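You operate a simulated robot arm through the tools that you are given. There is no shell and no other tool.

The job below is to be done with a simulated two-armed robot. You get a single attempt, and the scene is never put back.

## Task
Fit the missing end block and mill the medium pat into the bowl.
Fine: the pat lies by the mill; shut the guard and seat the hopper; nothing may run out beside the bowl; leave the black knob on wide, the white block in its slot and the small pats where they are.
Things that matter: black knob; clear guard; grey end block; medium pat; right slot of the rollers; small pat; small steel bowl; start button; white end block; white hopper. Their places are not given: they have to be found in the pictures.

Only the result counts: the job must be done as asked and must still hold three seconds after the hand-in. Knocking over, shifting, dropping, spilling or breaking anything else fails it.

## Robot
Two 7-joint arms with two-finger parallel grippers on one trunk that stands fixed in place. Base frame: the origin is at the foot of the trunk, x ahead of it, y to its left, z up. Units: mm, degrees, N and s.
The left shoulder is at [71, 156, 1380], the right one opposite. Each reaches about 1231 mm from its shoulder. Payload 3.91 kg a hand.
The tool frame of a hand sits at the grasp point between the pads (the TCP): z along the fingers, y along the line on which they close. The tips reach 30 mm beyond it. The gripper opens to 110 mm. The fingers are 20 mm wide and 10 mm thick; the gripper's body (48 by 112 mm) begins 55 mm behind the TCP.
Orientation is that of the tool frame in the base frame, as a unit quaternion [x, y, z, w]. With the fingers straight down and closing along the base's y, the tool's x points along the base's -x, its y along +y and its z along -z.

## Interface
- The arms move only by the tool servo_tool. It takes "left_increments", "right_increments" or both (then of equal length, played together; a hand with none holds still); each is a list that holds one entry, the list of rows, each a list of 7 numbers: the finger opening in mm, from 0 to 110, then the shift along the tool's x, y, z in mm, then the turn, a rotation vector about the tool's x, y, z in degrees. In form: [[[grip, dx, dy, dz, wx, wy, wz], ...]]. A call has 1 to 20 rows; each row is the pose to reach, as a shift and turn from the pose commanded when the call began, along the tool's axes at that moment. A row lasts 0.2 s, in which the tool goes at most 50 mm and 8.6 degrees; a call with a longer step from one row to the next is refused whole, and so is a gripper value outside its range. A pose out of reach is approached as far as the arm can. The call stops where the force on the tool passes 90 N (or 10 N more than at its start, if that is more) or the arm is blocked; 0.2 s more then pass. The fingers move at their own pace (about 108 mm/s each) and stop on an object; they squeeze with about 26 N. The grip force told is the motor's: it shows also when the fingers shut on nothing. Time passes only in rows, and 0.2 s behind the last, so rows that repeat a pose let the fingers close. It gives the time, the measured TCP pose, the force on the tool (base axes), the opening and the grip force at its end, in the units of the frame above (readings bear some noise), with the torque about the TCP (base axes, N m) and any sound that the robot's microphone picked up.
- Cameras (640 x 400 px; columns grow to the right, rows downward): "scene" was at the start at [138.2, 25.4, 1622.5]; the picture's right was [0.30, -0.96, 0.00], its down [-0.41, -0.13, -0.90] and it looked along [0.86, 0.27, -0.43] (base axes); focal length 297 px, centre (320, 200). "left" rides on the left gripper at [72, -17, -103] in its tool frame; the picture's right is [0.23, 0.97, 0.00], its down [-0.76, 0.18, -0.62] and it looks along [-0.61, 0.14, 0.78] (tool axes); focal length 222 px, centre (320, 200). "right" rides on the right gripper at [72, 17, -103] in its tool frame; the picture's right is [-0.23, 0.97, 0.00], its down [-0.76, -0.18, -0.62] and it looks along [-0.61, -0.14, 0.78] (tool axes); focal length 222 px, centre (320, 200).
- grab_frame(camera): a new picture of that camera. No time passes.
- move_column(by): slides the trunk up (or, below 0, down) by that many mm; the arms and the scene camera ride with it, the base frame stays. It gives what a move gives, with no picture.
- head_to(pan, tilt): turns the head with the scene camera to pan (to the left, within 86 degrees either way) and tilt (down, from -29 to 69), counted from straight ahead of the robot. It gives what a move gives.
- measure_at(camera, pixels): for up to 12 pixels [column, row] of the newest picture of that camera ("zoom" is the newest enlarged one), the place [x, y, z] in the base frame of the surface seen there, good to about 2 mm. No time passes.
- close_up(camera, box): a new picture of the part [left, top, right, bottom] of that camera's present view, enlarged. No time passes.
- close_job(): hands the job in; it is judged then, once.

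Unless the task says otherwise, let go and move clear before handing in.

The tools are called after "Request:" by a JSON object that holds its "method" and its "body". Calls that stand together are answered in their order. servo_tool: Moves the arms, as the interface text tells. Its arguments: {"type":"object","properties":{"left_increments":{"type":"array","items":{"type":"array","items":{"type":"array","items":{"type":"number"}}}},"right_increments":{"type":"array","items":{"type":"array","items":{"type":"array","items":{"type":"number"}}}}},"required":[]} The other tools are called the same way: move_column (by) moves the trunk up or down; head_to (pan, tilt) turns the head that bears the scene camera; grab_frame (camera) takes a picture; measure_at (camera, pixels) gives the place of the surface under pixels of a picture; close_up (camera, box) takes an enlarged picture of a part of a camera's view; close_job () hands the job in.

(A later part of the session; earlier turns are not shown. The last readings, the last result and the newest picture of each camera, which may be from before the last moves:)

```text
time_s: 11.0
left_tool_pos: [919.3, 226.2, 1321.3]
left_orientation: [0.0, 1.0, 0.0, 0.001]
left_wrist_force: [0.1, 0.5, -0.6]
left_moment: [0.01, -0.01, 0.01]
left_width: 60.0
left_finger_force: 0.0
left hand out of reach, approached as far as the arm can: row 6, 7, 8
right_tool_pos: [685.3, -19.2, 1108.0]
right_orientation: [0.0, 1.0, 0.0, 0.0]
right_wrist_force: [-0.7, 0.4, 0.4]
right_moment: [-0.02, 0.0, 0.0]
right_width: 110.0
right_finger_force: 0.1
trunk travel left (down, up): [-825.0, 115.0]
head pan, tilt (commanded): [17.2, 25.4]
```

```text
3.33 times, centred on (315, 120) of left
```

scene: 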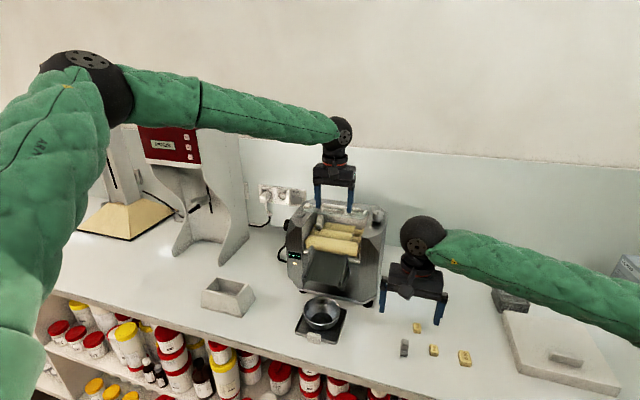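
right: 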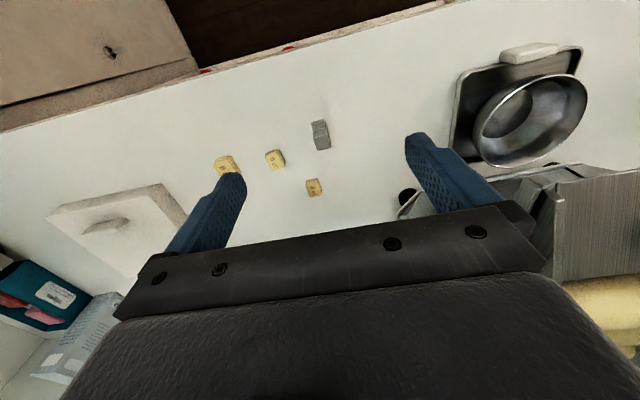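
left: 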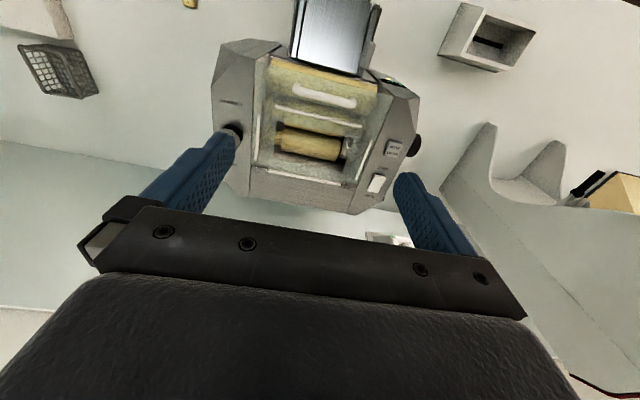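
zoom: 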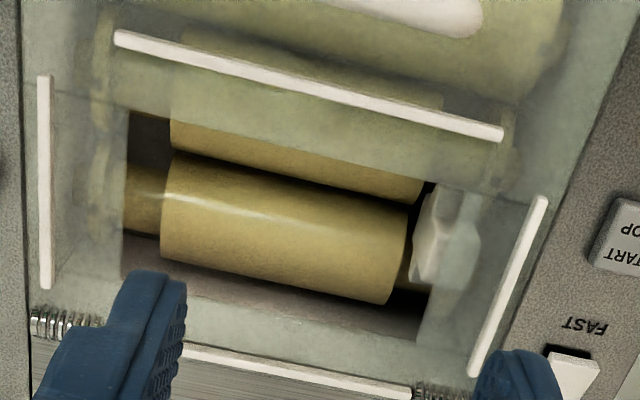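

The apron's left lever tops out at about z≈1135 at (806, 265), so a finger entering above it at y≈280 under the guard edge (z 1136–1162) will clear. I first retract the left hand and read its pose.

Request:
{"method": "servo_tool", "body": {"left_increments": [[[60, 35, 20, -5, 0, 0, 0], [30, 70, 40, -5, 0, 0, 0], [0, 105, 60, -5, 0, 0, 0], [0, 135, 75, -5, 0, 0, 0]]]}}

```text
time_s: 12.0
left_tool_pos: [780.0, 303.5, 1327.4]
left_orientation: [0.0, 1.0, -0.001, 0.0]
left_wrist_force: [0.1, -0.1, 0.8]
left_moment: [0.0, 0.0, 0.02]
left_width: 0.2
left_finger_force: 26.0
right_tool_pos: [683.4, -19.1, 1108.6]
right_orientation: [-0.001, 1.0, 0.0, 0.001]
right_wrist_force: [0.2, 0.5, 0.2]
right_moment: [-0.03, -0.07, 0.01]
right_width: 110.0
right_finger_force: 0.0
trunk travel left (down, up): [-825.0, 115.0]
head pan, tilt (commanded): [17.2, 25.4]
```

The left hand is at (780, 303.5, 1327), fingers shut. Now I turn it so the fingers point forward and 15° down, closing line vertical.

Request:
{"method": "servo_tool", "body": {"left_increments": [[[0, 0, 0, 0, -4.15, -4.15, 5.41], [0, 0, 0, 0, -8.3, -8.3, 10.81], [0, 0, 0, 0, -12.45, -12.45, 16.22], [0, 0, 0, 0, -16.6, -16.6, 21.63], [0, 0, 0, 0, -20.75, -20.75, 27.04], [0, 0, 0, 0, -24.9, -24.9, 32.44], [0, 0, 0, 0, -29.05, -29.05, 37.85], [0, 0, 0, 0, -33.2, -33.2, 43.26], [0, 0, 0, 0, -37.35, -37.35, 48.66], [0, 0, 0, 0, -41.5, -41.5, 54.07], [0, 0, 0, 0, -45.65, -45.65, 59.48], [0, 0, 0, 0, -49.8, -49.8, 64.89], [0, 0, 0, 0, -53.95, -53.95, 70.29], [0, 0, 0, 0, -58.1, -58.1, 75.7]]]}}

Request:
{"method": "grab_frame", "body": {"camera": "scene"}}

Request:
{"method": "grab_frame", "body": {"camera": "left"}}

```text
time_s: 15.0
left_tool_pos: [782.9, 303.2, 1327.5]
left_orientation: [0.561, 0.56, 0.431, 0.431]
left_wrist_force: [0.0, -0.6, -0.7]
left_moment: [0.01, -0.02, -0.01]
left_width: 0.0
left_finger_force: 26.4
right_tool_pos: [684.7, -18.9, 1107.3]
right_orientation: [0.0, 1.0, 0.0, 0.0]
right_wrist_force: [0.2, 0.0, -0.2]
right_moment: [0.0, -0.01, -0.04]
right_width: 109.9
right_finger_force: 0.0
trunk travel left (down, up): [-825.0, 115.0]
head pan, tilt (commanded): [17.2, 25.4]
```

```text
taken
```

scene: 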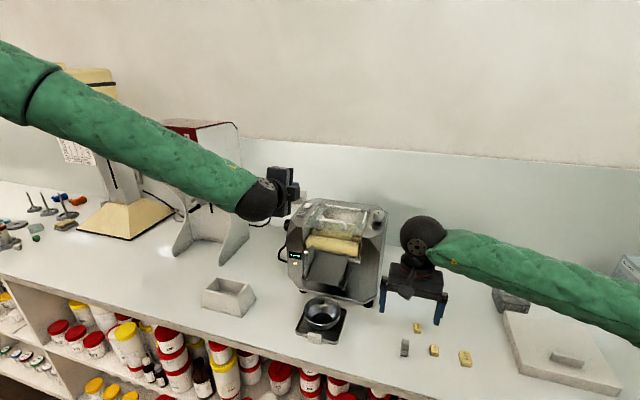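

```text
taken
```

left: 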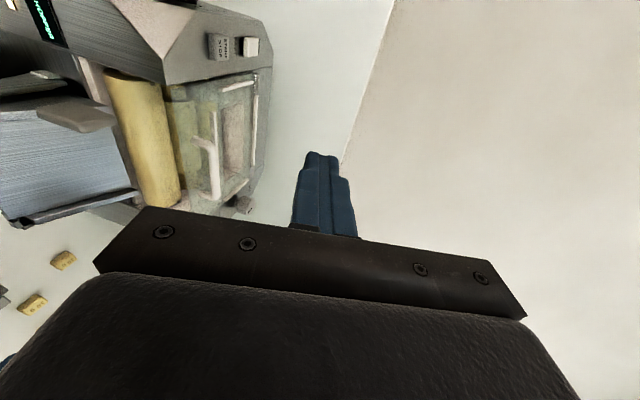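

The hand is oriented as wanted (fingers along (0.97, 0, −0.26)). I now bring the tips in front of the guard edge at about (835, 280, 1150).

Request:
{"method": "servo_tool", "body": {"left_increments": [[[0, -5, -40, 14, 0, 0, 0], [0, -12, -80, 28, 0, 0, 0], [0, -18, -120, 46, 0, 0, 0], [0, -23, -158, 66, 0, 0, 0], [0, -23, -158, 66, 0, 0, 0]]]}}

Request:
{"method": "close_up", "body": {"camera": "scene", "box": [250, 170, 400, 290]}}

Request:
{"method": "grab_frame", "body": {"camera": "left"}}

```text
time_s: 16.2
left_tool_pos: [804.2, 279.1, 1157.4]
left_orientation: [0.56, 0.561, 0.431, 0.431]
left_wrist_force: [-1.0, -0.6, 0.5]
left_moment: [0.01, 0.03, -0.03]
left_width: 0.1
left_finger_force: 26.0
right_tool_pos: [684.4, -19.1, 1108.7]
right_orientation: [0.001, 1.0, 0.0, 0.0]
right_wrist_force: [0.5, -0.1, 0.1]
right_moment: [-0.01, 0.0, 0.02]
right_width: 110.0
right_finger_force: 0.1
trunk travel left (down, up): [-825.0, 115.0]
head pan, tilt (commanded): [17.2, 25.4]
```

```text
3.33 times, centred on (325, 230) of scene
```

zoom: 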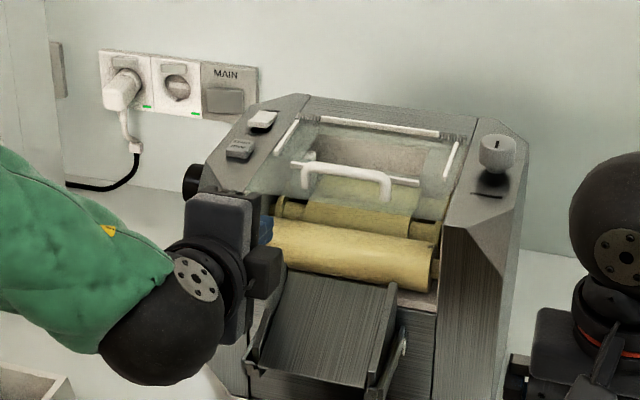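

```text
taken
```

left: 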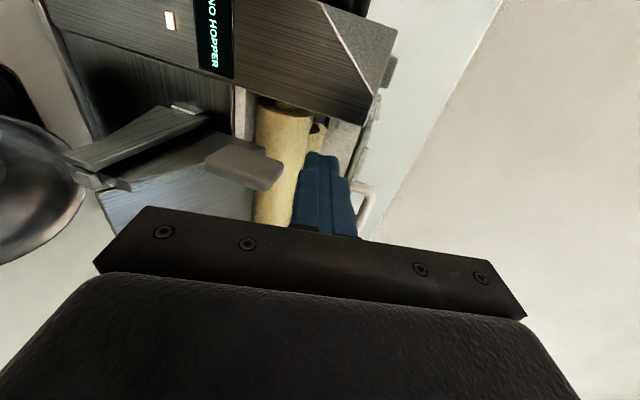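

The tips hover before the gap (blue finger at zoom (267,228)) with clearance over the lever and roller. I slide them in under the guard's front edge by 40 mm.

Request:
{"method": "servo_tool", "body": {"left_increments": [[[0, 0, 2.6, 13, 0, 0, 0], [0, 0, 5.2, 26, 0, 0, 0], [0, 0, 7.9, 39.3, 0, 0, 0]]]}}

Request:
{"method": "close_up", "body": {"camera": "scene", "box": [290, 200, 370, 260]}}

Request:
{"method": "close_up", "body": {"camera": "left", "box": [220, 80, 420, 240]}}

```text
time_s: 17.0
left_tool_pos: [845.6, 279.7, 1154.0]
left_orientation: [0.561, 0.562, 0.43, 0.43]
left_wrist_force: [0.0, -0.3, 0.0]
left_moment: [0.02, -0.04, 0.0]
left_width: 0.0
left_finger_force: 25.5
right_tool_pos: [685.9, -19.0, 1107.5]
right_orientation: [0.0, 1.0, 0.001, -0.001]
right_wrist_force: [-0.7, -0.1, -0.6]
right_moment: [0.01, 0.0, 0.0]
right_width: 110.2
right_finger_force: 0.0
trunk travel left (down, up): [-825.0, 115.0]
head pan, tilt (commanded): [17.2, 25.4]
```

```text
6.67 times, centred on (330, 230) of scene
```

zoom: 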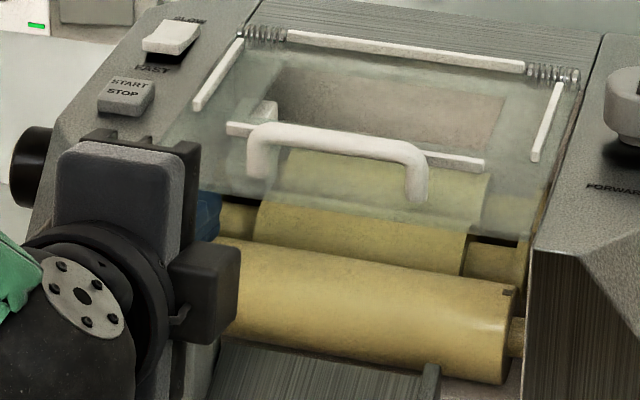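

```text
2.50 times, centred on (320, 160) of left
```

zoom: 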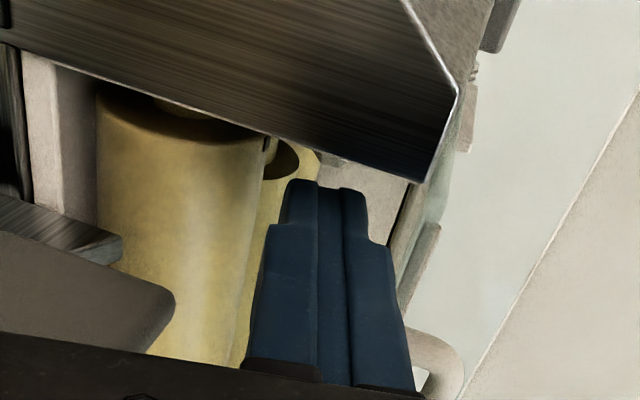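

The finger is visible through the plate at zoom (210,205), under the guard edge and touching nothing. I lift along the guard's arc to about 30°.

Request:
{"method": "servo_tool", "body": {"left_increments": [[[0, 0, 13.5, -3.6, 0, 0, 0], [0, 0, 26.9, -7.2, 0, 0, 0], [0, 0, 42.6, -9.4, 0, 0, 0], [0, 0, 58.5, -9.3, 0, 0, 0], [0, 0, 74.2, -7.3, 0, 0, 0]]]}}

Request:
{"method": "close_up", "body": {"camera": "scene", "box": [280, 170, 390, 260]}}

```text
time_s: 18.2
left_tool_pos: [857.7, 277.5, 1229.3]
left_orientation: [0.561, 0.562, 0.431, 0.43]
left_wrist_force: [0.4, -0.8, -0.1]
left_moment: [-0.01, 0.02, -0.03]
left_width: 0.0
left_finger_force: 26.0
right_tool_pos: [684.8, -19.9, 1107.3]
right_orientation: [0.0, 1.0, 0.001, 0.0]
right_wrist_force: [0.1, -0.2, 0.9]
right_moment: [0.04, 0.0, -0.01]
right_width: 110.2
right_finger_force: 0.0
trunk travel left (down, up): [-825.0, 115.0]
head pan, tilt (commanded): [17.2, 25.4]
```

```text
4.44 times, centred on (335, 215) of scene
```

zoom: 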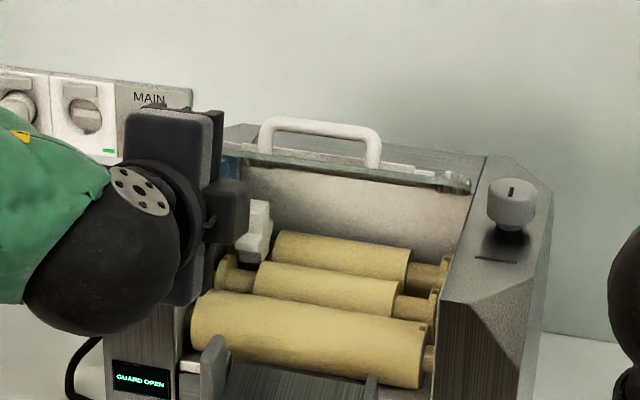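

The display now reads "GUARD OPEN" and the guard rides on the finger at about 30° with almost no load. I continue along the arc to 75°.

Request:
{"method": "servo_tool", "body": {"left_increments": [[[0, 0, 15.3, 4.1, 0, 0, 0], [0, 0, 30, 10.2, 0, 0, 0], [0, 0, 43.7, 18.2, 0, 0, 0], [0, 0, 56.4, 27.8, 0, 0, 0], [0, 0, 67.5, 39, 0, 0, 0], [0, 0, 77.2, 51.6, 0, 0, 0]]]}}

Request:
{"method": "close_up", "body": {"camera": "scene", "box": [280, 140, 400, 260]}}

```text
time_s: 19.6
left_tool_pos: [928.5, 278.5, 1288.9]
left_orientation: [0.561, 0.562, 0.43, 0.43]
left_wrist_force: [0.4, 0.1, -0.3]
left_moment: [-0.02, -0.01, 0.01]
left_width: 0.0
left_finger_force: 25.8
right_tool_pos: [685.6, -18.7, 1106.5]
right_orientation: [0.0, 1.0, 0.001, 0.0]
right_wrist_force: [0.3, 0.8, -0.1]
right_moment: [0.02, -0.01, -0.05]
right_width: 110.3
right_finger_force: 0.0
trunk travel left (down, up): [-825.0, 115.0]
head pan, tilt (commanded): [17.2, 25.4]
```

```text
3.33 times, centred on (340, 200) of scene
```

zoom: 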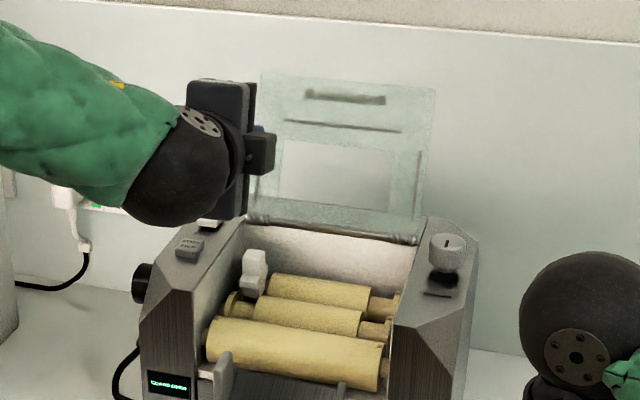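

The guard now stands upright at zoom (345,150) with no load on the finger. I'll measure its handle and strip to learn its angle.

Request:
{"method": "measure_at", "body": {"camera": "zoom", "pixels": [[345, 97], [320, 97], [343, 126], [400, 130], [255, 185], [420, 180], [265, 75], [434, 88], [255, 270], [245, 290], [262, 255], [385, 300]]}}

Request:
{"method": "close_up", "body": {"camera": "scene", "box": [310, 200, 382, 254]}}

```text
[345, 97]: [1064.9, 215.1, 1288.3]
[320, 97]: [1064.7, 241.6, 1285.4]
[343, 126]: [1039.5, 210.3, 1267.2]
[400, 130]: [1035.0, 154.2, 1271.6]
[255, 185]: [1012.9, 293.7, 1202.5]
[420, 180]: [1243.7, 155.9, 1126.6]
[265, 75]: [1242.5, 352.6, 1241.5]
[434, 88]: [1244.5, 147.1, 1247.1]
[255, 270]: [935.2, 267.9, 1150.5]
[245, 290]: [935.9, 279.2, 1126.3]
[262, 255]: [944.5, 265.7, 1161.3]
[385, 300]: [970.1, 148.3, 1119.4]
```

```text
7.41 times, centred on (346, 227) of scene
```

zoom: 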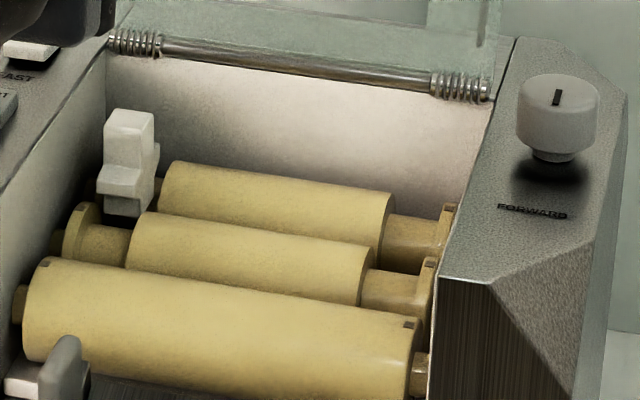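

The guard has gone over-centre to about 112° and stays open by itself, so both hands are free. I'll zoom on the white block and on the right slot to get the seat geometry.

Request:
{"method": "close_up", "body": {"camera": "scene", "box": [316, 210, 340, 230]}}

Request:
{"method": "measure_at", "body": {"camera": "zoom", "pixels": [[180, 100], [260, 110], [170, 40], [270, 50], [180, 150], [150, 200], [200, 250], [260, 300], [330, 230], [320, 130], [110, 180], [180, 300]]}}

Request:
{"method": "close_up", "body": {"camera": "scene", "box": [346, 222, 376, 252]}}

Request:
{"method": "measure_at", "body": {"camera": "zoom", "pixels": [[180, 130], [120, 110], [250, 80], [220, 130], [150, 130], [100, 150], [150, 230], [200, 250], [100, 210], [215, 200], [130, 180], [240, 250]]}}

```text
16.00 times, centred on (328, 220) of scene
```

zoom: 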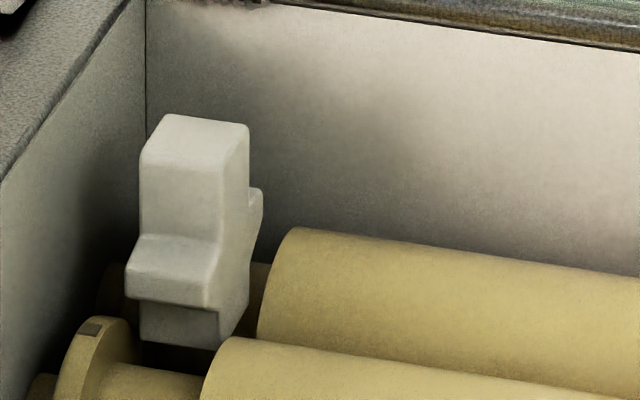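

```text
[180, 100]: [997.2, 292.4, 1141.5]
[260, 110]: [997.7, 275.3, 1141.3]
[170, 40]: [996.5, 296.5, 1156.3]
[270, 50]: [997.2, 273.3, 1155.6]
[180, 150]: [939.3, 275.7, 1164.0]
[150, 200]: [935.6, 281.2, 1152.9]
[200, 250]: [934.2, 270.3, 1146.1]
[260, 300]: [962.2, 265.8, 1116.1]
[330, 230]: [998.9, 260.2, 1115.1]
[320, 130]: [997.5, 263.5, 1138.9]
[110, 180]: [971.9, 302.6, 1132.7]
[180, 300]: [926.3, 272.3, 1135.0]
```

```text
13.33 times, centred on (361, 237) of scene
```

zoom: 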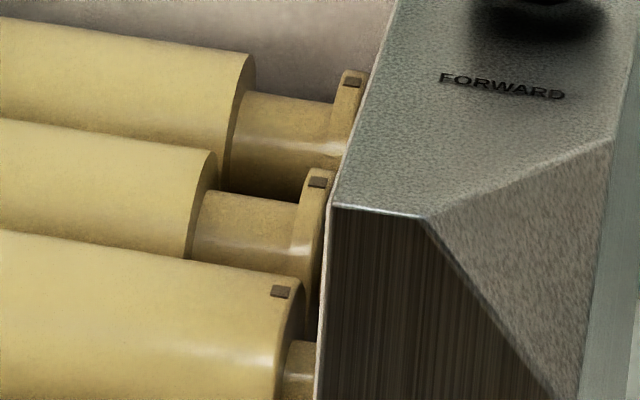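

```text
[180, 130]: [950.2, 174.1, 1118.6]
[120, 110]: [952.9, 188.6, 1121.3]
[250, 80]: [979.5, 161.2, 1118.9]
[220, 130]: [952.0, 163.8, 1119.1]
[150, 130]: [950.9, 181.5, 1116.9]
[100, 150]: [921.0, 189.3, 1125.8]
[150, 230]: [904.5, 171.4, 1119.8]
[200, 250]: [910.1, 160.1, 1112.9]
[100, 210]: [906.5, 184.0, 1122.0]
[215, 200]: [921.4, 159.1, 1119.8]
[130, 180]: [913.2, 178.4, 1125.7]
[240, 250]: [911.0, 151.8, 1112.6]
```

The cross-shaped white block sits between the necks of the two back rollers, wings above them; the right slot lies between the roller ends (zoom (215,170)) and the collars (zoom (315,200)). I'll measure neck, collar and white block edges finely.

Request:
{"method": "measure_at", "body": {"camera": "zoom", "pixels": [[260, 110], [300, 115], [328, 120], [345, 85], [345, 110], [240, 110], [225, 215], [270, 225], [290, 230], [315, 190], [312, 225], [205, 210]]}}

Request:
{"method": "close_up", "body": {"camera": "scene", "box": [316, 210, 340, 230]}}

Request:
{"method": "measure_at", "body": {"camera": "zoom", "pixels": [[150, 175], [215, 180], [240, 150], [235, 210], [258, 205], [135, 270], [205, 280], [150, 250], [160, 320], [210, 330], [95, 350], [150, 380]]}}

```text
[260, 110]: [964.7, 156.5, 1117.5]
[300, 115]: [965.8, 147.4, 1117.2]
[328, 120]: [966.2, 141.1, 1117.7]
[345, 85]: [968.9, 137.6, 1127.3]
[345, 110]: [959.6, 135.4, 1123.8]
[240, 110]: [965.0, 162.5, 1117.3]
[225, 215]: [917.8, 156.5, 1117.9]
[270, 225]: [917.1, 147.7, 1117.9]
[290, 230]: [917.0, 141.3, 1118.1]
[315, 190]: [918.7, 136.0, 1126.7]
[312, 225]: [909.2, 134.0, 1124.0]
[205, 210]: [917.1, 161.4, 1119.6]
```

```text
16.00 times, centred on (328, 220) of scene
```

zoom: 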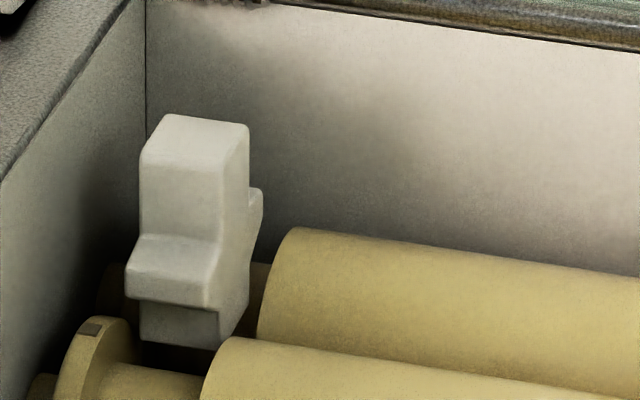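

```text
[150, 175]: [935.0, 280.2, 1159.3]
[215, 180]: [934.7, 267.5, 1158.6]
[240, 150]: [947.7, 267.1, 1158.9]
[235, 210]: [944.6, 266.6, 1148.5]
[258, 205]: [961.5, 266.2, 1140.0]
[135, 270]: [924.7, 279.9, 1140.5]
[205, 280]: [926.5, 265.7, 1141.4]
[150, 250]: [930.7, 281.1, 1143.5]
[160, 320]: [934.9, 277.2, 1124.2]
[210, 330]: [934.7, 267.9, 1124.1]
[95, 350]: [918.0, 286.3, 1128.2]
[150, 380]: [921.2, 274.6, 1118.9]
```

The right slot spans y≈140–160.5 between necks at x≈918 and 966; the white block (16 mm thick) is centred near x≈943 with its top at z≈1163. Next I check the grey block's size against the bench height.

Request:
{"method": "close_up", "body": {"camera": "scene", "box": [394, 334, 414, 360]}}

Request:
{"method": "measure_at", "body": {"camera": "zoom", "pixels": [[200, 300], [320, 385], [450, 200], [330, 350], [320, 325], [330, 270], [335, 215], [340, 130], [292, 85], [390, 100], [275, 320], [370, 330]]}}

Request:
{"method": "close_up", "body": {"camera": "right", "box": [304, 112, 336, 156]}}

Request:
{"method": "measure_at", "body": {"camera": "zoom", "pixels": [[100, 200], [550, 200], [300, 130], [260, 100], [350, 80], [360, 140], [320, 230], [300, 320], [390, 310], [270, 250], [390, 240], [415, 300]]}}

```text
15.38 times, centred on (404, 347) of scene
```

zoom: 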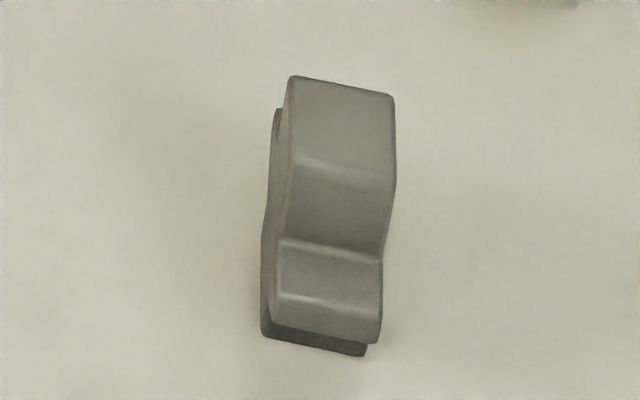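

```text
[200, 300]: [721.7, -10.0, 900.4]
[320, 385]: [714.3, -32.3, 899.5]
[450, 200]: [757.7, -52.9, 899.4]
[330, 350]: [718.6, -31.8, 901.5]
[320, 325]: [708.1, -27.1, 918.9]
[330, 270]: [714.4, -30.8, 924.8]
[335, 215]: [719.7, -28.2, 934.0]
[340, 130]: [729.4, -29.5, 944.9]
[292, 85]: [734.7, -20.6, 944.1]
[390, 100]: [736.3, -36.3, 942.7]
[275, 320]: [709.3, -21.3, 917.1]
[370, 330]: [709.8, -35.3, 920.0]
```

```text
9.09 times, centred on (320, 134) of right
```

zoom: 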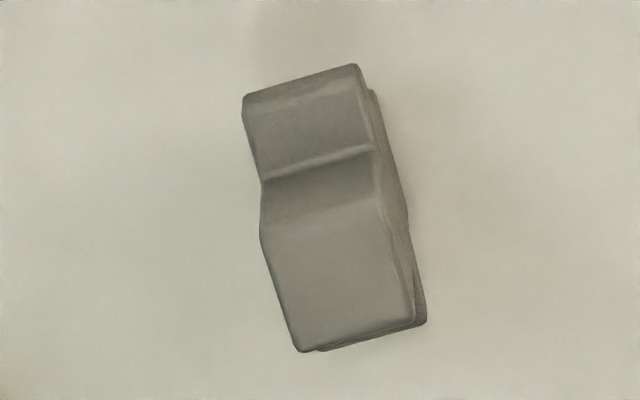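

```text
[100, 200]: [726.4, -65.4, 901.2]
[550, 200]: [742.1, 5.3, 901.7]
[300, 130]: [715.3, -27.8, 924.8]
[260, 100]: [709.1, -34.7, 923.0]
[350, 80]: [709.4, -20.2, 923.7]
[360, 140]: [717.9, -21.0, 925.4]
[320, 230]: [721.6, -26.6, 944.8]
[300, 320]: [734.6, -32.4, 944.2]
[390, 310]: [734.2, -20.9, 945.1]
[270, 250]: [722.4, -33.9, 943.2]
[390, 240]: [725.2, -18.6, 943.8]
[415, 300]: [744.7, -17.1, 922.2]
```

The grey block is a 43.5 mm tall cross (x 708–749, y −36…−19, top z≈944.5) standing the same way as the white one. I back the left hand off the open guard, and at the same time bring the right hand over the grey block with a 20° forward pitch (needed for reach at the mill).

Request:
{"method": "servo_tool", "body": {"left_increments": [[[0, 0, -5, -40, 0, 0, 0], [0, 10, -5, -80, 0, 0, 0], [0, 25, 5, -120, 0, 0, 0], [0, 40, 15, -150, 0, 0, 0], [0, 60, 30, -150, 0, 0, 0]]], "right_increments": [[[90, -10, -2, 20, 0, -5, 0], [70, -20, -4, 40, 0, -10, 0], [50, -30, -6, 60, 0, -15, 0], [40, -39, -8.5, 80, 0, -20, 0], [40, -39, -8.5, 90, 0, -20, 0]]]}}

Request:
{"method": "grab_frame", "body": {"camera": "scene"}}

Request:
{"method": "grab_frame", "body": {"camera": "right"}}

```text
time_s: 20.8
left_tool_pos: [790.8, 339.4, 1356.4]
left_orientation: [0.562, 0.561, 0.43, 0.43]
left_wrist_force: [0.5, -0.5, 0.1]
left_moment: [-0.01, 0.0, 0.01]
left_width: 0.0
left_finger_force: 25.9
right_tool_pos: [725.1, -27.0, 1017.4]
right_orientation: [0.0, 0.985, 0.0, 0.173]
right_wrist_force: [0.9, -0.2, 0.4]
right_moment: [0.0, 0.01, -0.01]
right_width: 40.1
right_finger_force: 0.1
trunk travel left (down, up): [-825.0, 115.0]
head pan, tilt (commanded): [17.2, 25.4]
```

```text
taken
```

scene: 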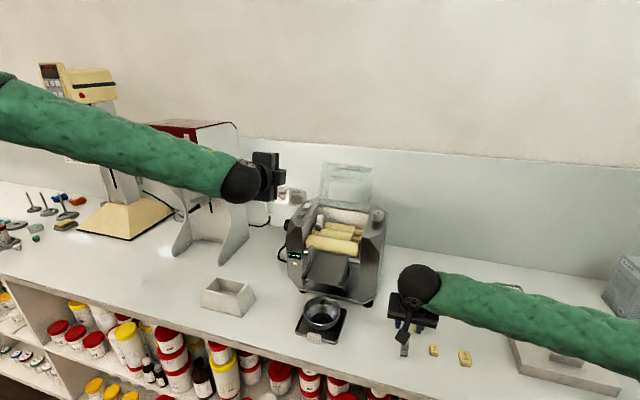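

```text
taken
```

right: 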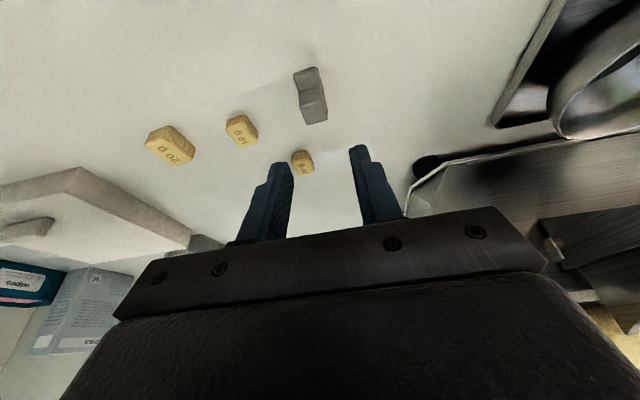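

The guard stays open, and the right fingers (40 mm open) straddle the block's line. I lower the right hand straight down to the grasp height.

Request:
{"method": "servo_tool", "body": {"right_increments": [[[40, 8, -0.5, 20, 0, 0, 0], [40, 14, -0.5, 37, 0, 0, 0], [40, 20, -0.5, 53, 0, 0, 0], [40, 25.4, -0.5, 66.7, 0, 0, 0], [40, 25.4, -0.5, 66.7, 0, 0, 0]]]}}

Request:
{"method": "close_up", "body": {"camera": "scene", "box": [380, 310, 428, 370]}}

Request:
{"method": "grab_frame", "body": {"camera": "right"}}

```text
time_s: 22.0
left_tool_pos: [790.1, 339.3, 1356.9]
left_orientation: [0.56, 0.561, 0.431, 0.431]
left_wrist_force: [0.1, -0.3, 0.5]
left_moment: [0.03, 0.02, -0.01]
left_width: 0.0
left_finger_force: 26.1
right_tool_pos: [723.1, -27.3, 946.1]
right_orientation: [0.0, 0.985, 0.0, 0.173]
right_wrist_force: [0.4, 0.2, 0.5]
right_moment: [-0.02, 0.0, -0.01]
right_width: 40.1
right_finger_force: 0.0
trunk travel left (down, up): [-825.0, 115.0]
head pan, tilt (commanded): [17.2, 25.4]
```

```text
6.67 times, centred on (404, 340) of scene
```

zoom: 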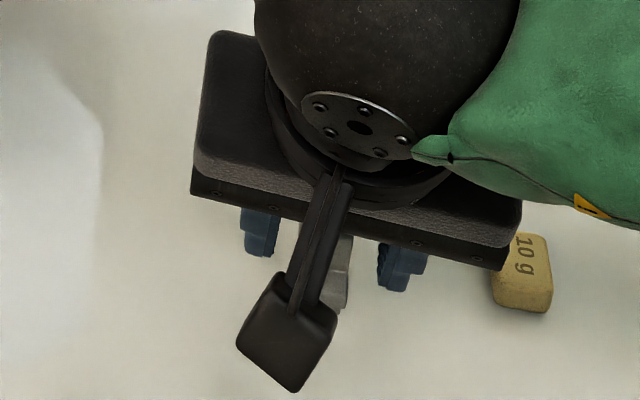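

```text
taken
```

right: 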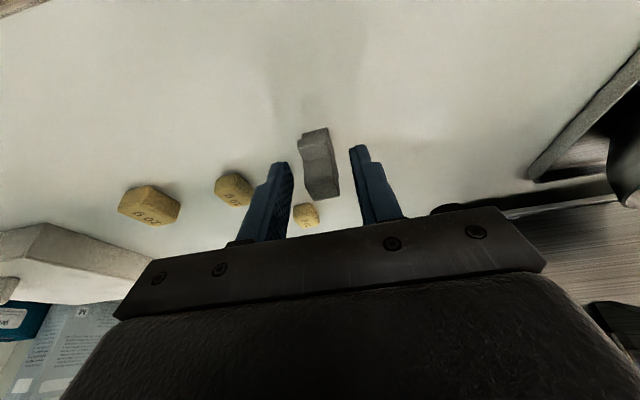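

The block stands between the fingertips at right-picture (320,165), roughly centred. I close on it gently.

Request:
{"method": "servo_tool", "body": {"right_increments": [[[28, 0, 0, 0, 0, 0, 0], [20, 0, 0, 0, 0, 0, 0], [8, 0, 0, 0, 0, 0, 0], [4, 0, 0, 0, 0, 0, 0]]]}}

Request:
{"method": "close_up", "body": {"camera": "right", "box": [220, 100, 420, 240]}}

```text
time_s: 23.0
left_tool_pos: [790.1, 338.7, 1356.7]
left_orientation: [0.561, 0.561, 0.431, 0.43]
left_wrist_force: [0.4, -0.4, 0.2]
left_moment: [0.0, -0.03, 0.0]
left_width: 0.3
left_finger_force: 26.0
right_tool_pos: [723.7, -28.0, 945.4]
right_orientation: [-0.001, 0.985, 0.0, 0.174]
right_wrist_force: [0.6, -0.2, 0.1]
right_moment: [-0.01, 0.0, -0.03]
right_width: 17.5
right_finger_force: 25.9
trunk travel left (down, up): [-825.0, 115.0]
head pan, tilt (commanded): [17.2, 25.4]
```

```text
2.86 times, centred on (320, 170) of right
```

zoom: 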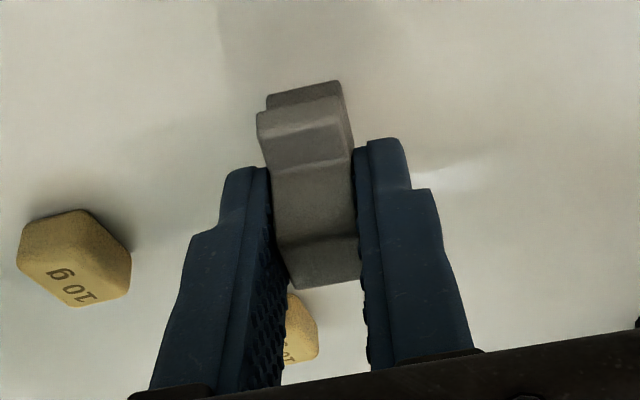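

The block is held (17.5 mm, wings and post visible between the pads). I lift it straight up and then carry it high toward the mill.

Request:
{"method": "servo_tool", "body": {"right_increments": [[[4, -10.3, 0, -28.2, 0, 0, 0], [4, -22.2, 0, -61.1, 0, 0, 0], [4, -45.3, 10, -95.3, 0, 0, 0], [4, -68.4, 20, -129.5, 0, 0, 0], [4, -93.2, 30, -168.3, 0, 0, 0], [4, -113.3, 35, -208.9, 0, 0, 0], [4, -133.4, 45, -249.5, 0, 0, 0], [4, -156.4, 60, -283.7, 0, 0, 0]]]}}

Request:
{"method": "grab_frame", "body": {"camera": "scene"}}

Request:
{"method": "close_up", "body": {"camera": "right", "box": [220, 100, 420, 240]}}

```text
time_s: 24.8
left_tool_pos: [791.5, 340.9, 1356.9]
left_orientation: [0.56, 0.562, 0.43, 0.43]
left_wrist_force: [0.1, -0.2, 0.2]
left_moment: [0.0, -0.01, 0.0]
left_width: 0.0
left_finger_force: 25.3
right_tool_pos: [772.0, 34.4, 1267.7]
right_orientation: [0.001, 0.985, -0.001, 0.174]
right_wrist_force: [-1.5, 0.3, -0.4]
right_moment: [0.0, 0.02, -0.01]
right_width: 17.4
right_finger_force: 25.9
trunk travel left (down, up): [-825.0, 115.0]
head pan, tilt (commanded): [17.2, 25.4]
```

```text
taken
```

scene: 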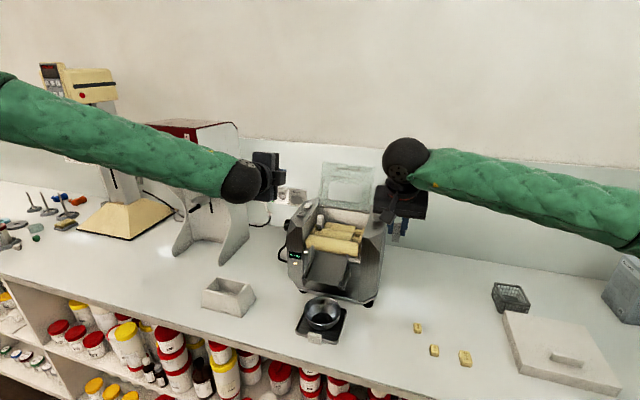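

```text
2.86 times, centred on (320, 170) of right
```

zoom: 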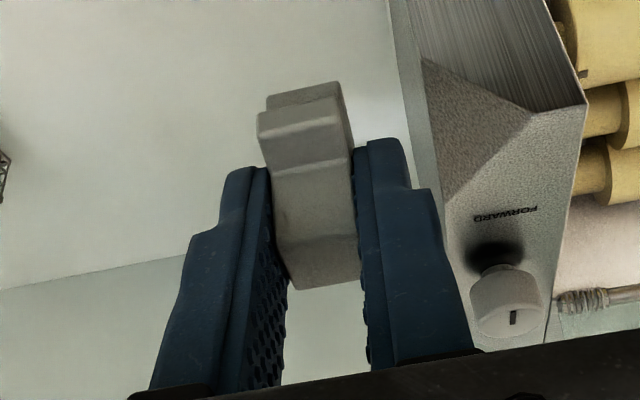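

The block kept its pose in the grip. I carry it over the right slot, staying above the knob.

Request:
{"method": "servo_tool", "body": {"right_increments": [[[4, -31.5, 23.4, 11.5, 0, 0, 0], [4, -63, 46.8, 23, 0, 0, 0], [4, -94.5, 70.2, 34.4, 0, 0, 0], [4, -126, 93.6, 45.8, 0, 0, 0], [4, -157.5, 117, 57.3, 0, 0, 0], [4, -147.2, 117, 85.5, 0, 0, 0], [4, -147.2, 117, 85.5, 0, 0, 0]]]}}

Request:
{"method": "grab_frame", "body": {"camera": "right"}}

Request:
{"method": "close_up", "body": {"camera": "scene", "box": [310, 170, 400, 260]}}

```text
time_s: 26.4
left_tool_pos: [790.8, 340.0, 1357.0]
left_orientation: [0.56, 0.561, 0.43, 0.431]
left_wrist_force: [1.8, 0.5, -0.2]
left_moment: [-0.02, 0.02, 0.0]
left_width: 0.0
left_finger_force: 25.7
right_tool_pos: [940.7, 151.1, 1236.3]
right_orientation: [0.001, 0.985, -0.001, 0.174]
right_wrist_force: [-0.5, 1.0, -0.2]
right_moment: [0.01, 0.01, 0.03]
right_width: 17.6
right_finger_force: 25.5
trunk travel left (down, up): [-825.0, 115.0]
head pan, tilt (commanded): [17.2, 25.4]
```

```text
taken
```

right: 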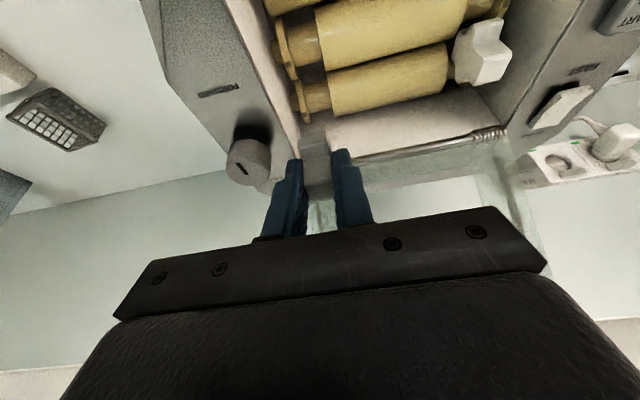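

```text
4.44 times, centred on (355, 215) of scene
```

zoom: 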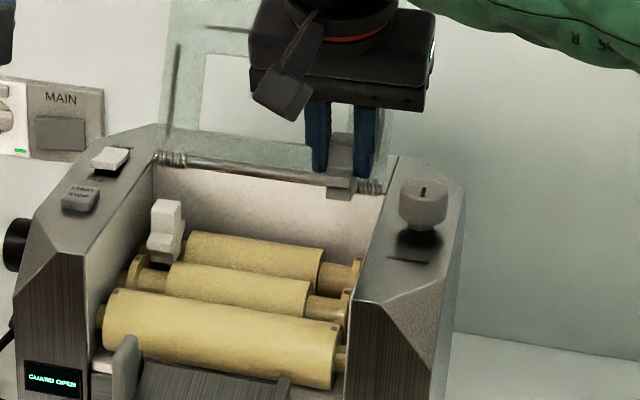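

The grey block hangs above the right slot (scene zoom (342,165)). I'll measure the block, the slot's neck and collar, and the right inner wall from both views before lowering.

Request:
{"method": "measure_at", "body": {"camera": "zoom", "pixels": [[332, 160], [348, 165], [330, 182], [350, 188], [340, 190], [160, 215], [180, 205], [383, 225], [375, 250], [346, 300], [358, 265], [430, 190]]}}

Request:
{"method": "close_up", "body": {"camera": "right", "box": [250, 20, 410, 140]}}

Request:
{"method": "measure_at", "body": {"camera": "zoom", "pixels": [[170, 150], [190, 120], [250, 80], [200, 260], [230, 290], [280, 260], [170, 300], [160, 200], [120, 150], [300, 200], [310, 130], [250, 360]]}}

```text
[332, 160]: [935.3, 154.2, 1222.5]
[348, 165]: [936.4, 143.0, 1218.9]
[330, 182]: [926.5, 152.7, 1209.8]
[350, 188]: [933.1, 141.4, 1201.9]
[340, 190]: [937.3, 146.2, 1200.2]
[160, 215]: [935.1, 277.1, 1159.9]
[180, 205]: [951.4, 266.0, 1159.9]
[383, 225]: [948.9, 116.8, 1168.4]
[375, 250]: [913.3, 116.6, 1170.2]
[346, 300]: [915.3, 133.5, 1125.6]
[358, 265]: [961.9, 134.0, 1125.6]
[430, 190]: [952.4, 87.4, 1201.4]
```

```text
3.33 times, centred on (330, 80) of right
```

zoom: 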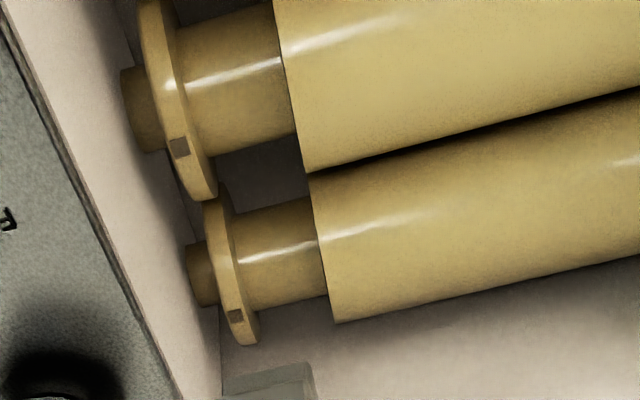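

```text
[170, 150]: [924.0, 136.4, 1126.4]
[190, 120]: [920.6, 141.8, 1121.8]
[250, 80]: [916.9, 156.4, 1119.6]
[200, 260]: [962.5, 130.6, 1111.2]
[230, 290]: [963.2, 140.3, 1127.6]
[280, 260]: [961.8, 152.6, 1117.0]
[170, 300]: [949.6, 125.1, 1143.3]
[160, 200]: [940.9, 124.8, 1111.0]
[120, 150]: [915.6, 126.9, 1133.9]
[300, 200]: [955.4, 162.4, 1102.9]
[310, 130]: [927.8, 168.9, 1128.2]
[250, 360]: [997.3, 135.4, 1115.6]
```

Block and slot line up: block y≈142–160 against slot y≈140.5–162, post face x≈935.5 like the white one's 935.1. I lower it straight down to just above its seat.

Request:
{"method": "servo_tool", "body": {"right_increments": [[[4, 6.8, -0.5, 18.8, 0, 0, 0], [4, 13.7, -0.5, 37.6, 0, 0, 0], [4, 18.8, -0.5, 51.7, 0, 0, 0], [4, 21.9, -0.5, 60.2, 0, 0, 0], [4, 21.9, -0.5, 60.2, 0, 0, 0]]]}}

Request:
{"method": "close_up", "body": {"camera": "scene", "box": [320, 180, 390, 250]}}

Request:
{"method": "close_up", "body": {"camera": "right", "box": [240, 80, 400, 220]}}

```text
time_s: 27.6
left_tool_pos: [791.2, 339.7, 1356.7]
left_orientation: [0.56, 0.562, 0.431, 0.431]
left_wrist_force: [0.5, -0.3, 0.0]
left_moment: [0.01, 0.01, 0.02]
left_width: 0.1
left_finger_force: 26.3
right_tool_pos: [940.6, 150.2, 1171.6]
right_orientation: [-0.001, 0.985, 0.0, 0.174]
right_wrist_force: [0.0, 1.1, 0.4]
right_moment: [0.03, -0.01, -0.02]
right_width: 17.6
right_finger_force: 25.6
trunk travel left (down, up): [-825.0, 115.0]
head pan, tilt (commanded): [17.2, 25.4]
```

```text
5.71 times, centred on (355, 215) of scene
```

zoom: 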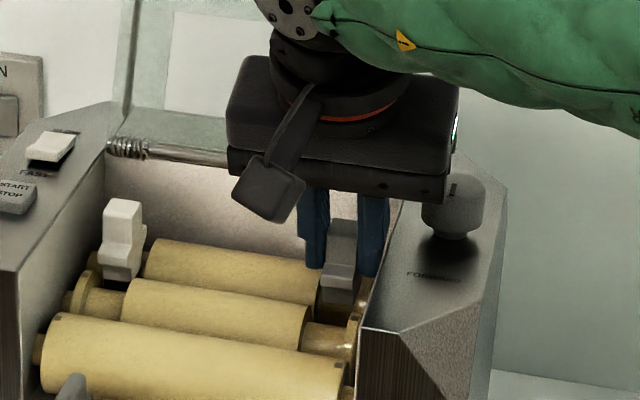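

```text
2.86 times, centred on (320, 150) of right
```

zoom: 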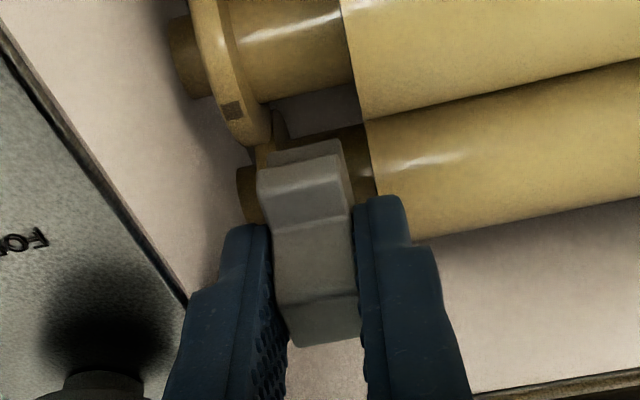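

The block hangs about 6 mm above its expected seat with no contact yet. I lower in small steps and watch the force.

Request:
{"method": "servo_tool", "body": {"right_increments": [[[4, 0.7, 0, 1.9, 0, 0, 0], [4, 1.4, 0, 3.8, 0, 0, 0], [4, 1.7, 0, 4.7, 0, 0, 0]]]}}

Request:
{"method": "close_up", "body": {"camera": "scene", "box": [320, 200, 380, 250]}}

```text
time_s: 28.4
left_tool_pos: [790.3, 339.9, 1356.4]
left_orientation: [0.561, 0.561, 0.431, 0.43]
left_wrist_force: [-0.4, 0.1, 0.2]
left_moment: [0.0, 0.0, 0.01]
left_width: 0.3
left_finger_force: 25.8
right_tool_pos: [940.4, 149.7, 1167.2]
right_orientation: [0.001, 0.985, 0.0, 0.173]
right_wrist_force: [-0.3, 5.1, 0.5]
right_moment: [0.17, 0.03, 0.06]
right_width: 17.6
right_finger_force: 26.4
trunk travel left (down, up): [-825.0, 115.0]
head pan, tilt (commanded): [17.2, 25.4]
```

```text
8.00 times, centred on (350, 225) of scene
```

zoom: 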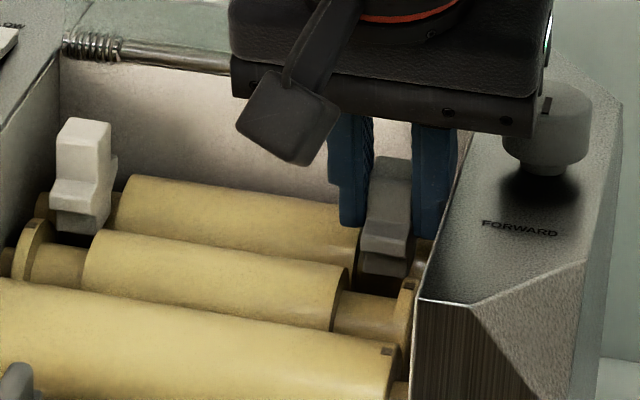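

A +5 N y force appears: the block rubs the collar side. I shift it +1.5 mm in y and check.

Request:
{"method": "servo_tool", "body": {"right_increments": [[[4, 0, 1, 0, 0, 0, 0], [4, 0, 1.5, 0, 0, 0, 0], [4, 0, 1.5, 0, 0, 0, 0]]]}}

```text
time_s: 29.2
left_tool_pos: [790.7, 339.2, 1357.4]
left_orientation: [0.561, 0.561, 0.43, 0.431]
left_wrist_force: [-0.2, -0.3, -0.3]
left_moment: [-0.01, 0.03, 0.02]
left_width: 0.0
left_finger_force: 25.9
right_tool_pos: [942.2, 149.8, 1166.7]
right_orientation: [0.0, 0.985, 0.0, 0.173]
right_wrist_force: [0.4, 0.0, 0.4]
right_moment: [0.02, -0.02, 0.0]
right_width: 17.3
right_finger_force: 25.6
trunk travel left (down, up): [-825.0, 115.0]
head pan, tilt (commanded): [17.2, 25.4]
```

The side force is gone. I lower further in 1–2 mm steps.

Request:
{"method": "servo_tool", "body": {"right_increments": [[[4, 0.34, 0, 0.94, 0, 0, 0], [4, 0.68, 0, 1.88, 0, 0, 0], [4, 1.03, 0, 2.82, 0, 0, 0]]]}}

Request:
{"method": "close_up", "body": {"camera": "scene", "box": [320, 200, 380, 250]}}

```text
time_s: 30.0
left_tool_pos: [790.0, 339.4, 1358.6]
left_orientation: [0.56, 0.561, 0.431, 0.431]
left_wrist_force: [0.3, 0.3, 0.5]
left_moment: [-0.01, 0.01, -0.02]
left_width: 0.0
left_finger_force: 25.8
right_tool_pos: [940.9, 150.6, 1163.9]
right_orientation: [0.0, 0.985, 0.0, 0.174]
right_wrist_force: [0.6, 0.1, 1.6]
right_moment: [0.02, -0.06, 0.03]
right_width: 17.6
right_finger_force: 26.2
trunk travel left (down, up): [-825.0, 115.0]
head pan, tilt (commanded): [17.2, 25.4]
```

```text
8.00 times, centred on (350, 225) of scene
```

zoom: 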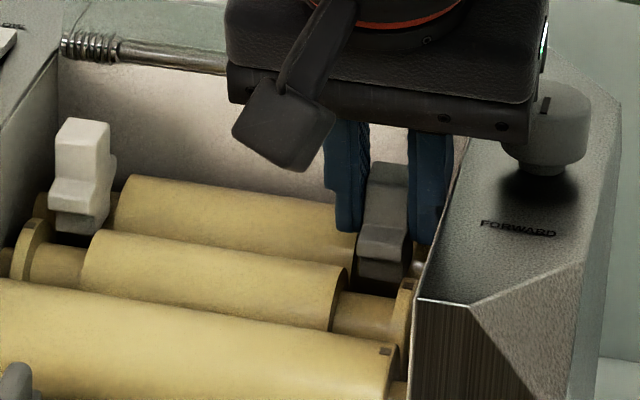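

A slight +1.6 N z force hints at first contact. I'll compare the grey block's heights with the white one's.

Request:
{"method": "measure_at", "body": {"camera": "zoom", "pixels": [[385, 170], [375, 195], [385, 228], [385, 245], [385, 270], [84, 130], [75, 160], [75, 185], [75, 200], [80, 225], [372, 240], [405, 245]]}}

Request:
{"method": "close_up", "body": {"camera": "scene", "box": [356, 214, 376, 240]}}

Request:
{"method": "measure_at", "body": {"camera": "zoom", "pixels": [[320, 110], [310, 160], [310, 200], [320, 230], [300, 260], [380, 260], [320, 290], [250, 200], [400, 200], [250, 150], [330, 70], [400, 300]]}}

```text
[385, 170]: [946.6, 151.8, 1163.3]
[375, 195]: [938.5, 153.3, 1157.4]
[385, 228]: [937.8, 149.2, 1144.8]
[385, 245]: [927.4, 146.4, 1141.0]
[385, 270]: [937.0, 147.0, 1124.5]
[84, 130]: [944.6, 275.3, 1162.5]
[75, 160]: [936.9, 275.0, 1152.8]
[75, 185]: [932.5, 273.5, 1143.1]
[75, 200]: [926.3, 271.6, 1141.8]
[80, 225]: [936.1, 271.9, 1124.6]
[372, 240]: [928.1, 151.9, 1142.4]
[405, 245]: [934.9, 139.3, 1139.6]
```

```text
15.38 times, centred on (366, 227) of scene
```

zoom: 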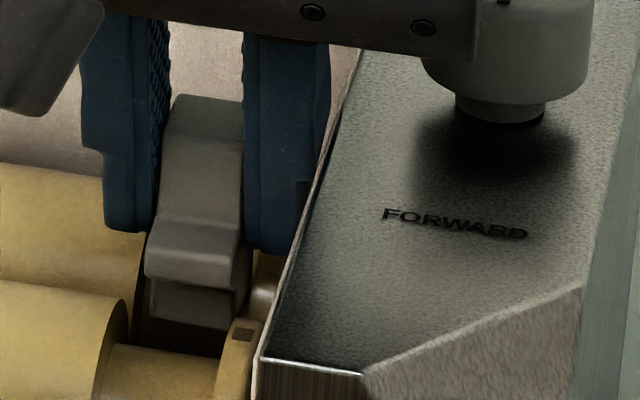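

```text
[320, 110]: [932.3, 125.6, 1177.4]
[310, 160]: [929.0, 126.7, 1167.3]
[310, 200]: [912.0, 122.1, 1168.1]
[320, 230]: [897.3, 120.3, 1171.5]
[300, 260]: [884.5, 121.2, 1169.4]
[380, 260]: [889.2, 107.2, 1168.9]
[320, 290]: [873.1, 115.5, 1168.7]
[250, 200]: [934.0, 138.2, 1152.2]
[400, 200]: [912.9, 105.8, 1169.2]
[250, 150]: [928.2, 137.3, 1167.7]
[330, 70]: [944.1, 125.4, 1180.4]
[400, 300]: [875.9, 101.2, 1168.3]
```

The grey block's top (1163.3) and wing (≈1144) are now within 1 mm of the white one's (1162.5, 1143). I press down another 1.5 mm.

Request:
{"method": "servo_tool", "body": {"right_increments": [[[4, 0.34, 0, 0.94, 0, 0, 0], [4, 0.5, 0, 1.41, 0, 0, 0], [4, 0.5, 0, 1.41, 0, 0, 0]]]}}

```text
time_s: 30.8
left_tool_pos: [790.7, 340.1, 1357.4]
left_orientation: [0.561, 0.562, 0.431, 0.429]
left_wrist_force: [-1.1, -0.6, -0.1]
left_moment: [-0.01, 0.02, -0.02]
left_width: 0.0
left_finger_force: 26.0
right_tool_pos: [939.4, 149.9, 1165.8]
right_orientation: [0.0, 0.985, 0.0, 0.174]
right_wrist_force: [4.4, 1.6, 13.4]
right_moment: [0.05, -0.27, -0.02]
right_width: 17.3
right_finger_force: 25.8
trunk travel left (down, up): [-825.0, 115.0]
head pan, tilt (commanded): [17.2, 25.4]
```

It is on its seat (13 N up). I relieve the press by 1 mm and open the fingers just a little, because the wall is close on the right.

Request:
{"method": "servo_tool", "body": {"right_increments": [[[4, -0.3, 0, -0.9, 0, 0, 0], [4, -0.3, 0, -0.9, 0, 0, 0], [20, -0.3, 0, -0.9, 0, 0, 0], [23, -0.3, 0, -0.9, 0, 0, 0], [23, -0.3, 0, -0.9, 0, 0, 0]]]}}

Request:
{"method": "close_up", "body": {"camera": "scene", "box": [320, 200, 380, 250]}}

```text
time_s: 32.0
left_tool_pos: [791.2, 338.1, 1356.8]
left_orientation: [0.56, 0.562, 0.431, 0.43]
left_wrist_force: [-0.3, 0.4, 0.1]
left_moment: [-0.03, 0.03, 0.02]
left_width: 0.1
left_finger_force: 25.7
right_tool_pos: [941.0, 151.0, 1163.9]
right_orientation: [0.001, 0.985, 0.0, 0.174]
right_wrist_force: [-0.8, 1.7, -0.5]
right_moment: [-0.02, -0.03, -0.05]
right_width: 22.3
right_finger_force: 0.1
trunk travel left (down, up): [-825.0, 115.0]
head pan, tilt (commanded): [17.2, 25.4]
```

```text
8.00 times, centred on (350, 225) of scene
```

zoom: 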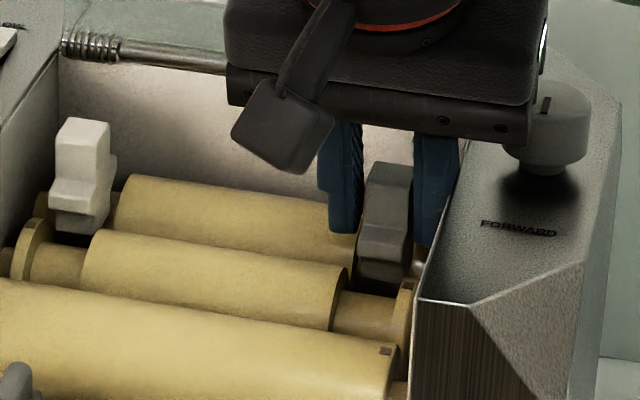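

The block stands by itself in the slot with the fingers clear. I lift the right hand straight up and away.

Request:
{"method": "servo_tool", "body": {"right_increments": [[[23, -3.4, 0, -9.4, 0, 0, 0], [23, -8.6, 0, -23.5, 0, 0, 0], [23, -17.1, 0, -47, 0, 0, 0], [23, -30.8, 0, -84.6, 0, 0, 0], [40, -10, -30, -95, 0, 0, 0]]]}}

Request:
{"method": "grab_frame", "body": {"camera": "scene"}}

Request:
{"method": "close_up", "body": {"camera": "scene", "box": [320, 200, 380, 250]}}

Request:
{"method": "measure_at", "body": {"camera": "zoom", "pixels": [[385, 175], [375, 200], [385, 232], [385, 245], [385, 270], [84, 130], [75, 185], [370, 240], [405, 245], [378, 172], [405, 172], [395, 220]]}}

```text
time_s: 33.2
left_tool_pos: [790.5, 337.0, 1357.7]
left_orientation: [0.561, 0.561, 0.432, 0.43]
left_wrist_force: [0.5, -1.2, 0.1]
left_moment: [0.01, -0.01, 0.04]
left_width: 0.0
left_finger_force: 26.0
right_tool_pos: [916.5, 117.2, 1256.5]
right_orientation: [0.0, 0.985, 0.001, 0.174]
right_wrist_force: [0.7, -0.2, 0.0]
right_moment: [-0.02, -0.03, 0.01]
right_width: 39.8
right_finger_force: 0.1
trunk travel left (down, up): [-825.0, 115.0]
head pan, tilt (commanded): [17.2, 25.4]
```

```text
taken
```

scene: 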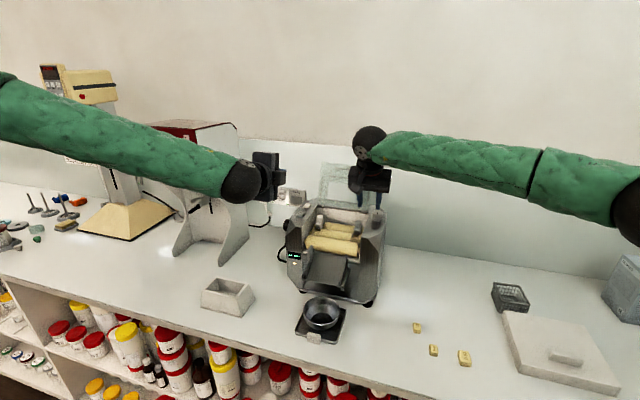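

```text
8.00 times, centred on (350, 225) of scene
```

zoom: 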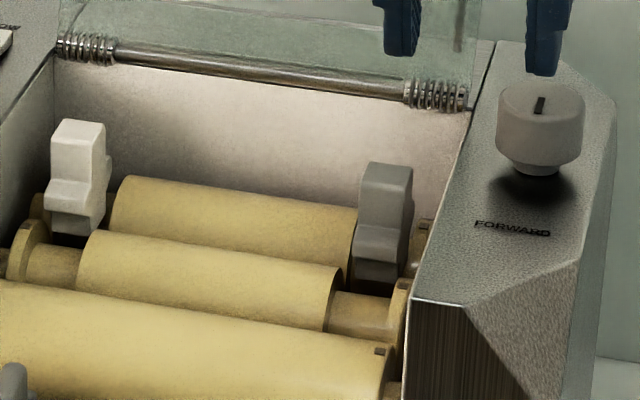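

```text
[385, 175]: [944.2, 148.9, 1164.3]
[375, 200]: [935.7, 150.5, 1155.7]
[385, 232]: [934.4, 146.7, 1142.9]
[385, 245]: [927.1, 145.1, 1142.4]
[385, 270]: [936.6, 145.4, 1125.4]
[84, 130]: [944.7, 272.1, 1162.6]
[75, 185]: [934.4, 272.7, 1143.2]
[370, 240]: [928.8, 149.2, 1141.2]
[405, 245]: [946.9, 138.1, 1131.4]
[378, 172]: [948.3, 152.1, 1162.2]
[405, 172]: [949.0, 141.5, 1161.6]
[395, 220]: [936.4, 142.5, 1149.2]
```

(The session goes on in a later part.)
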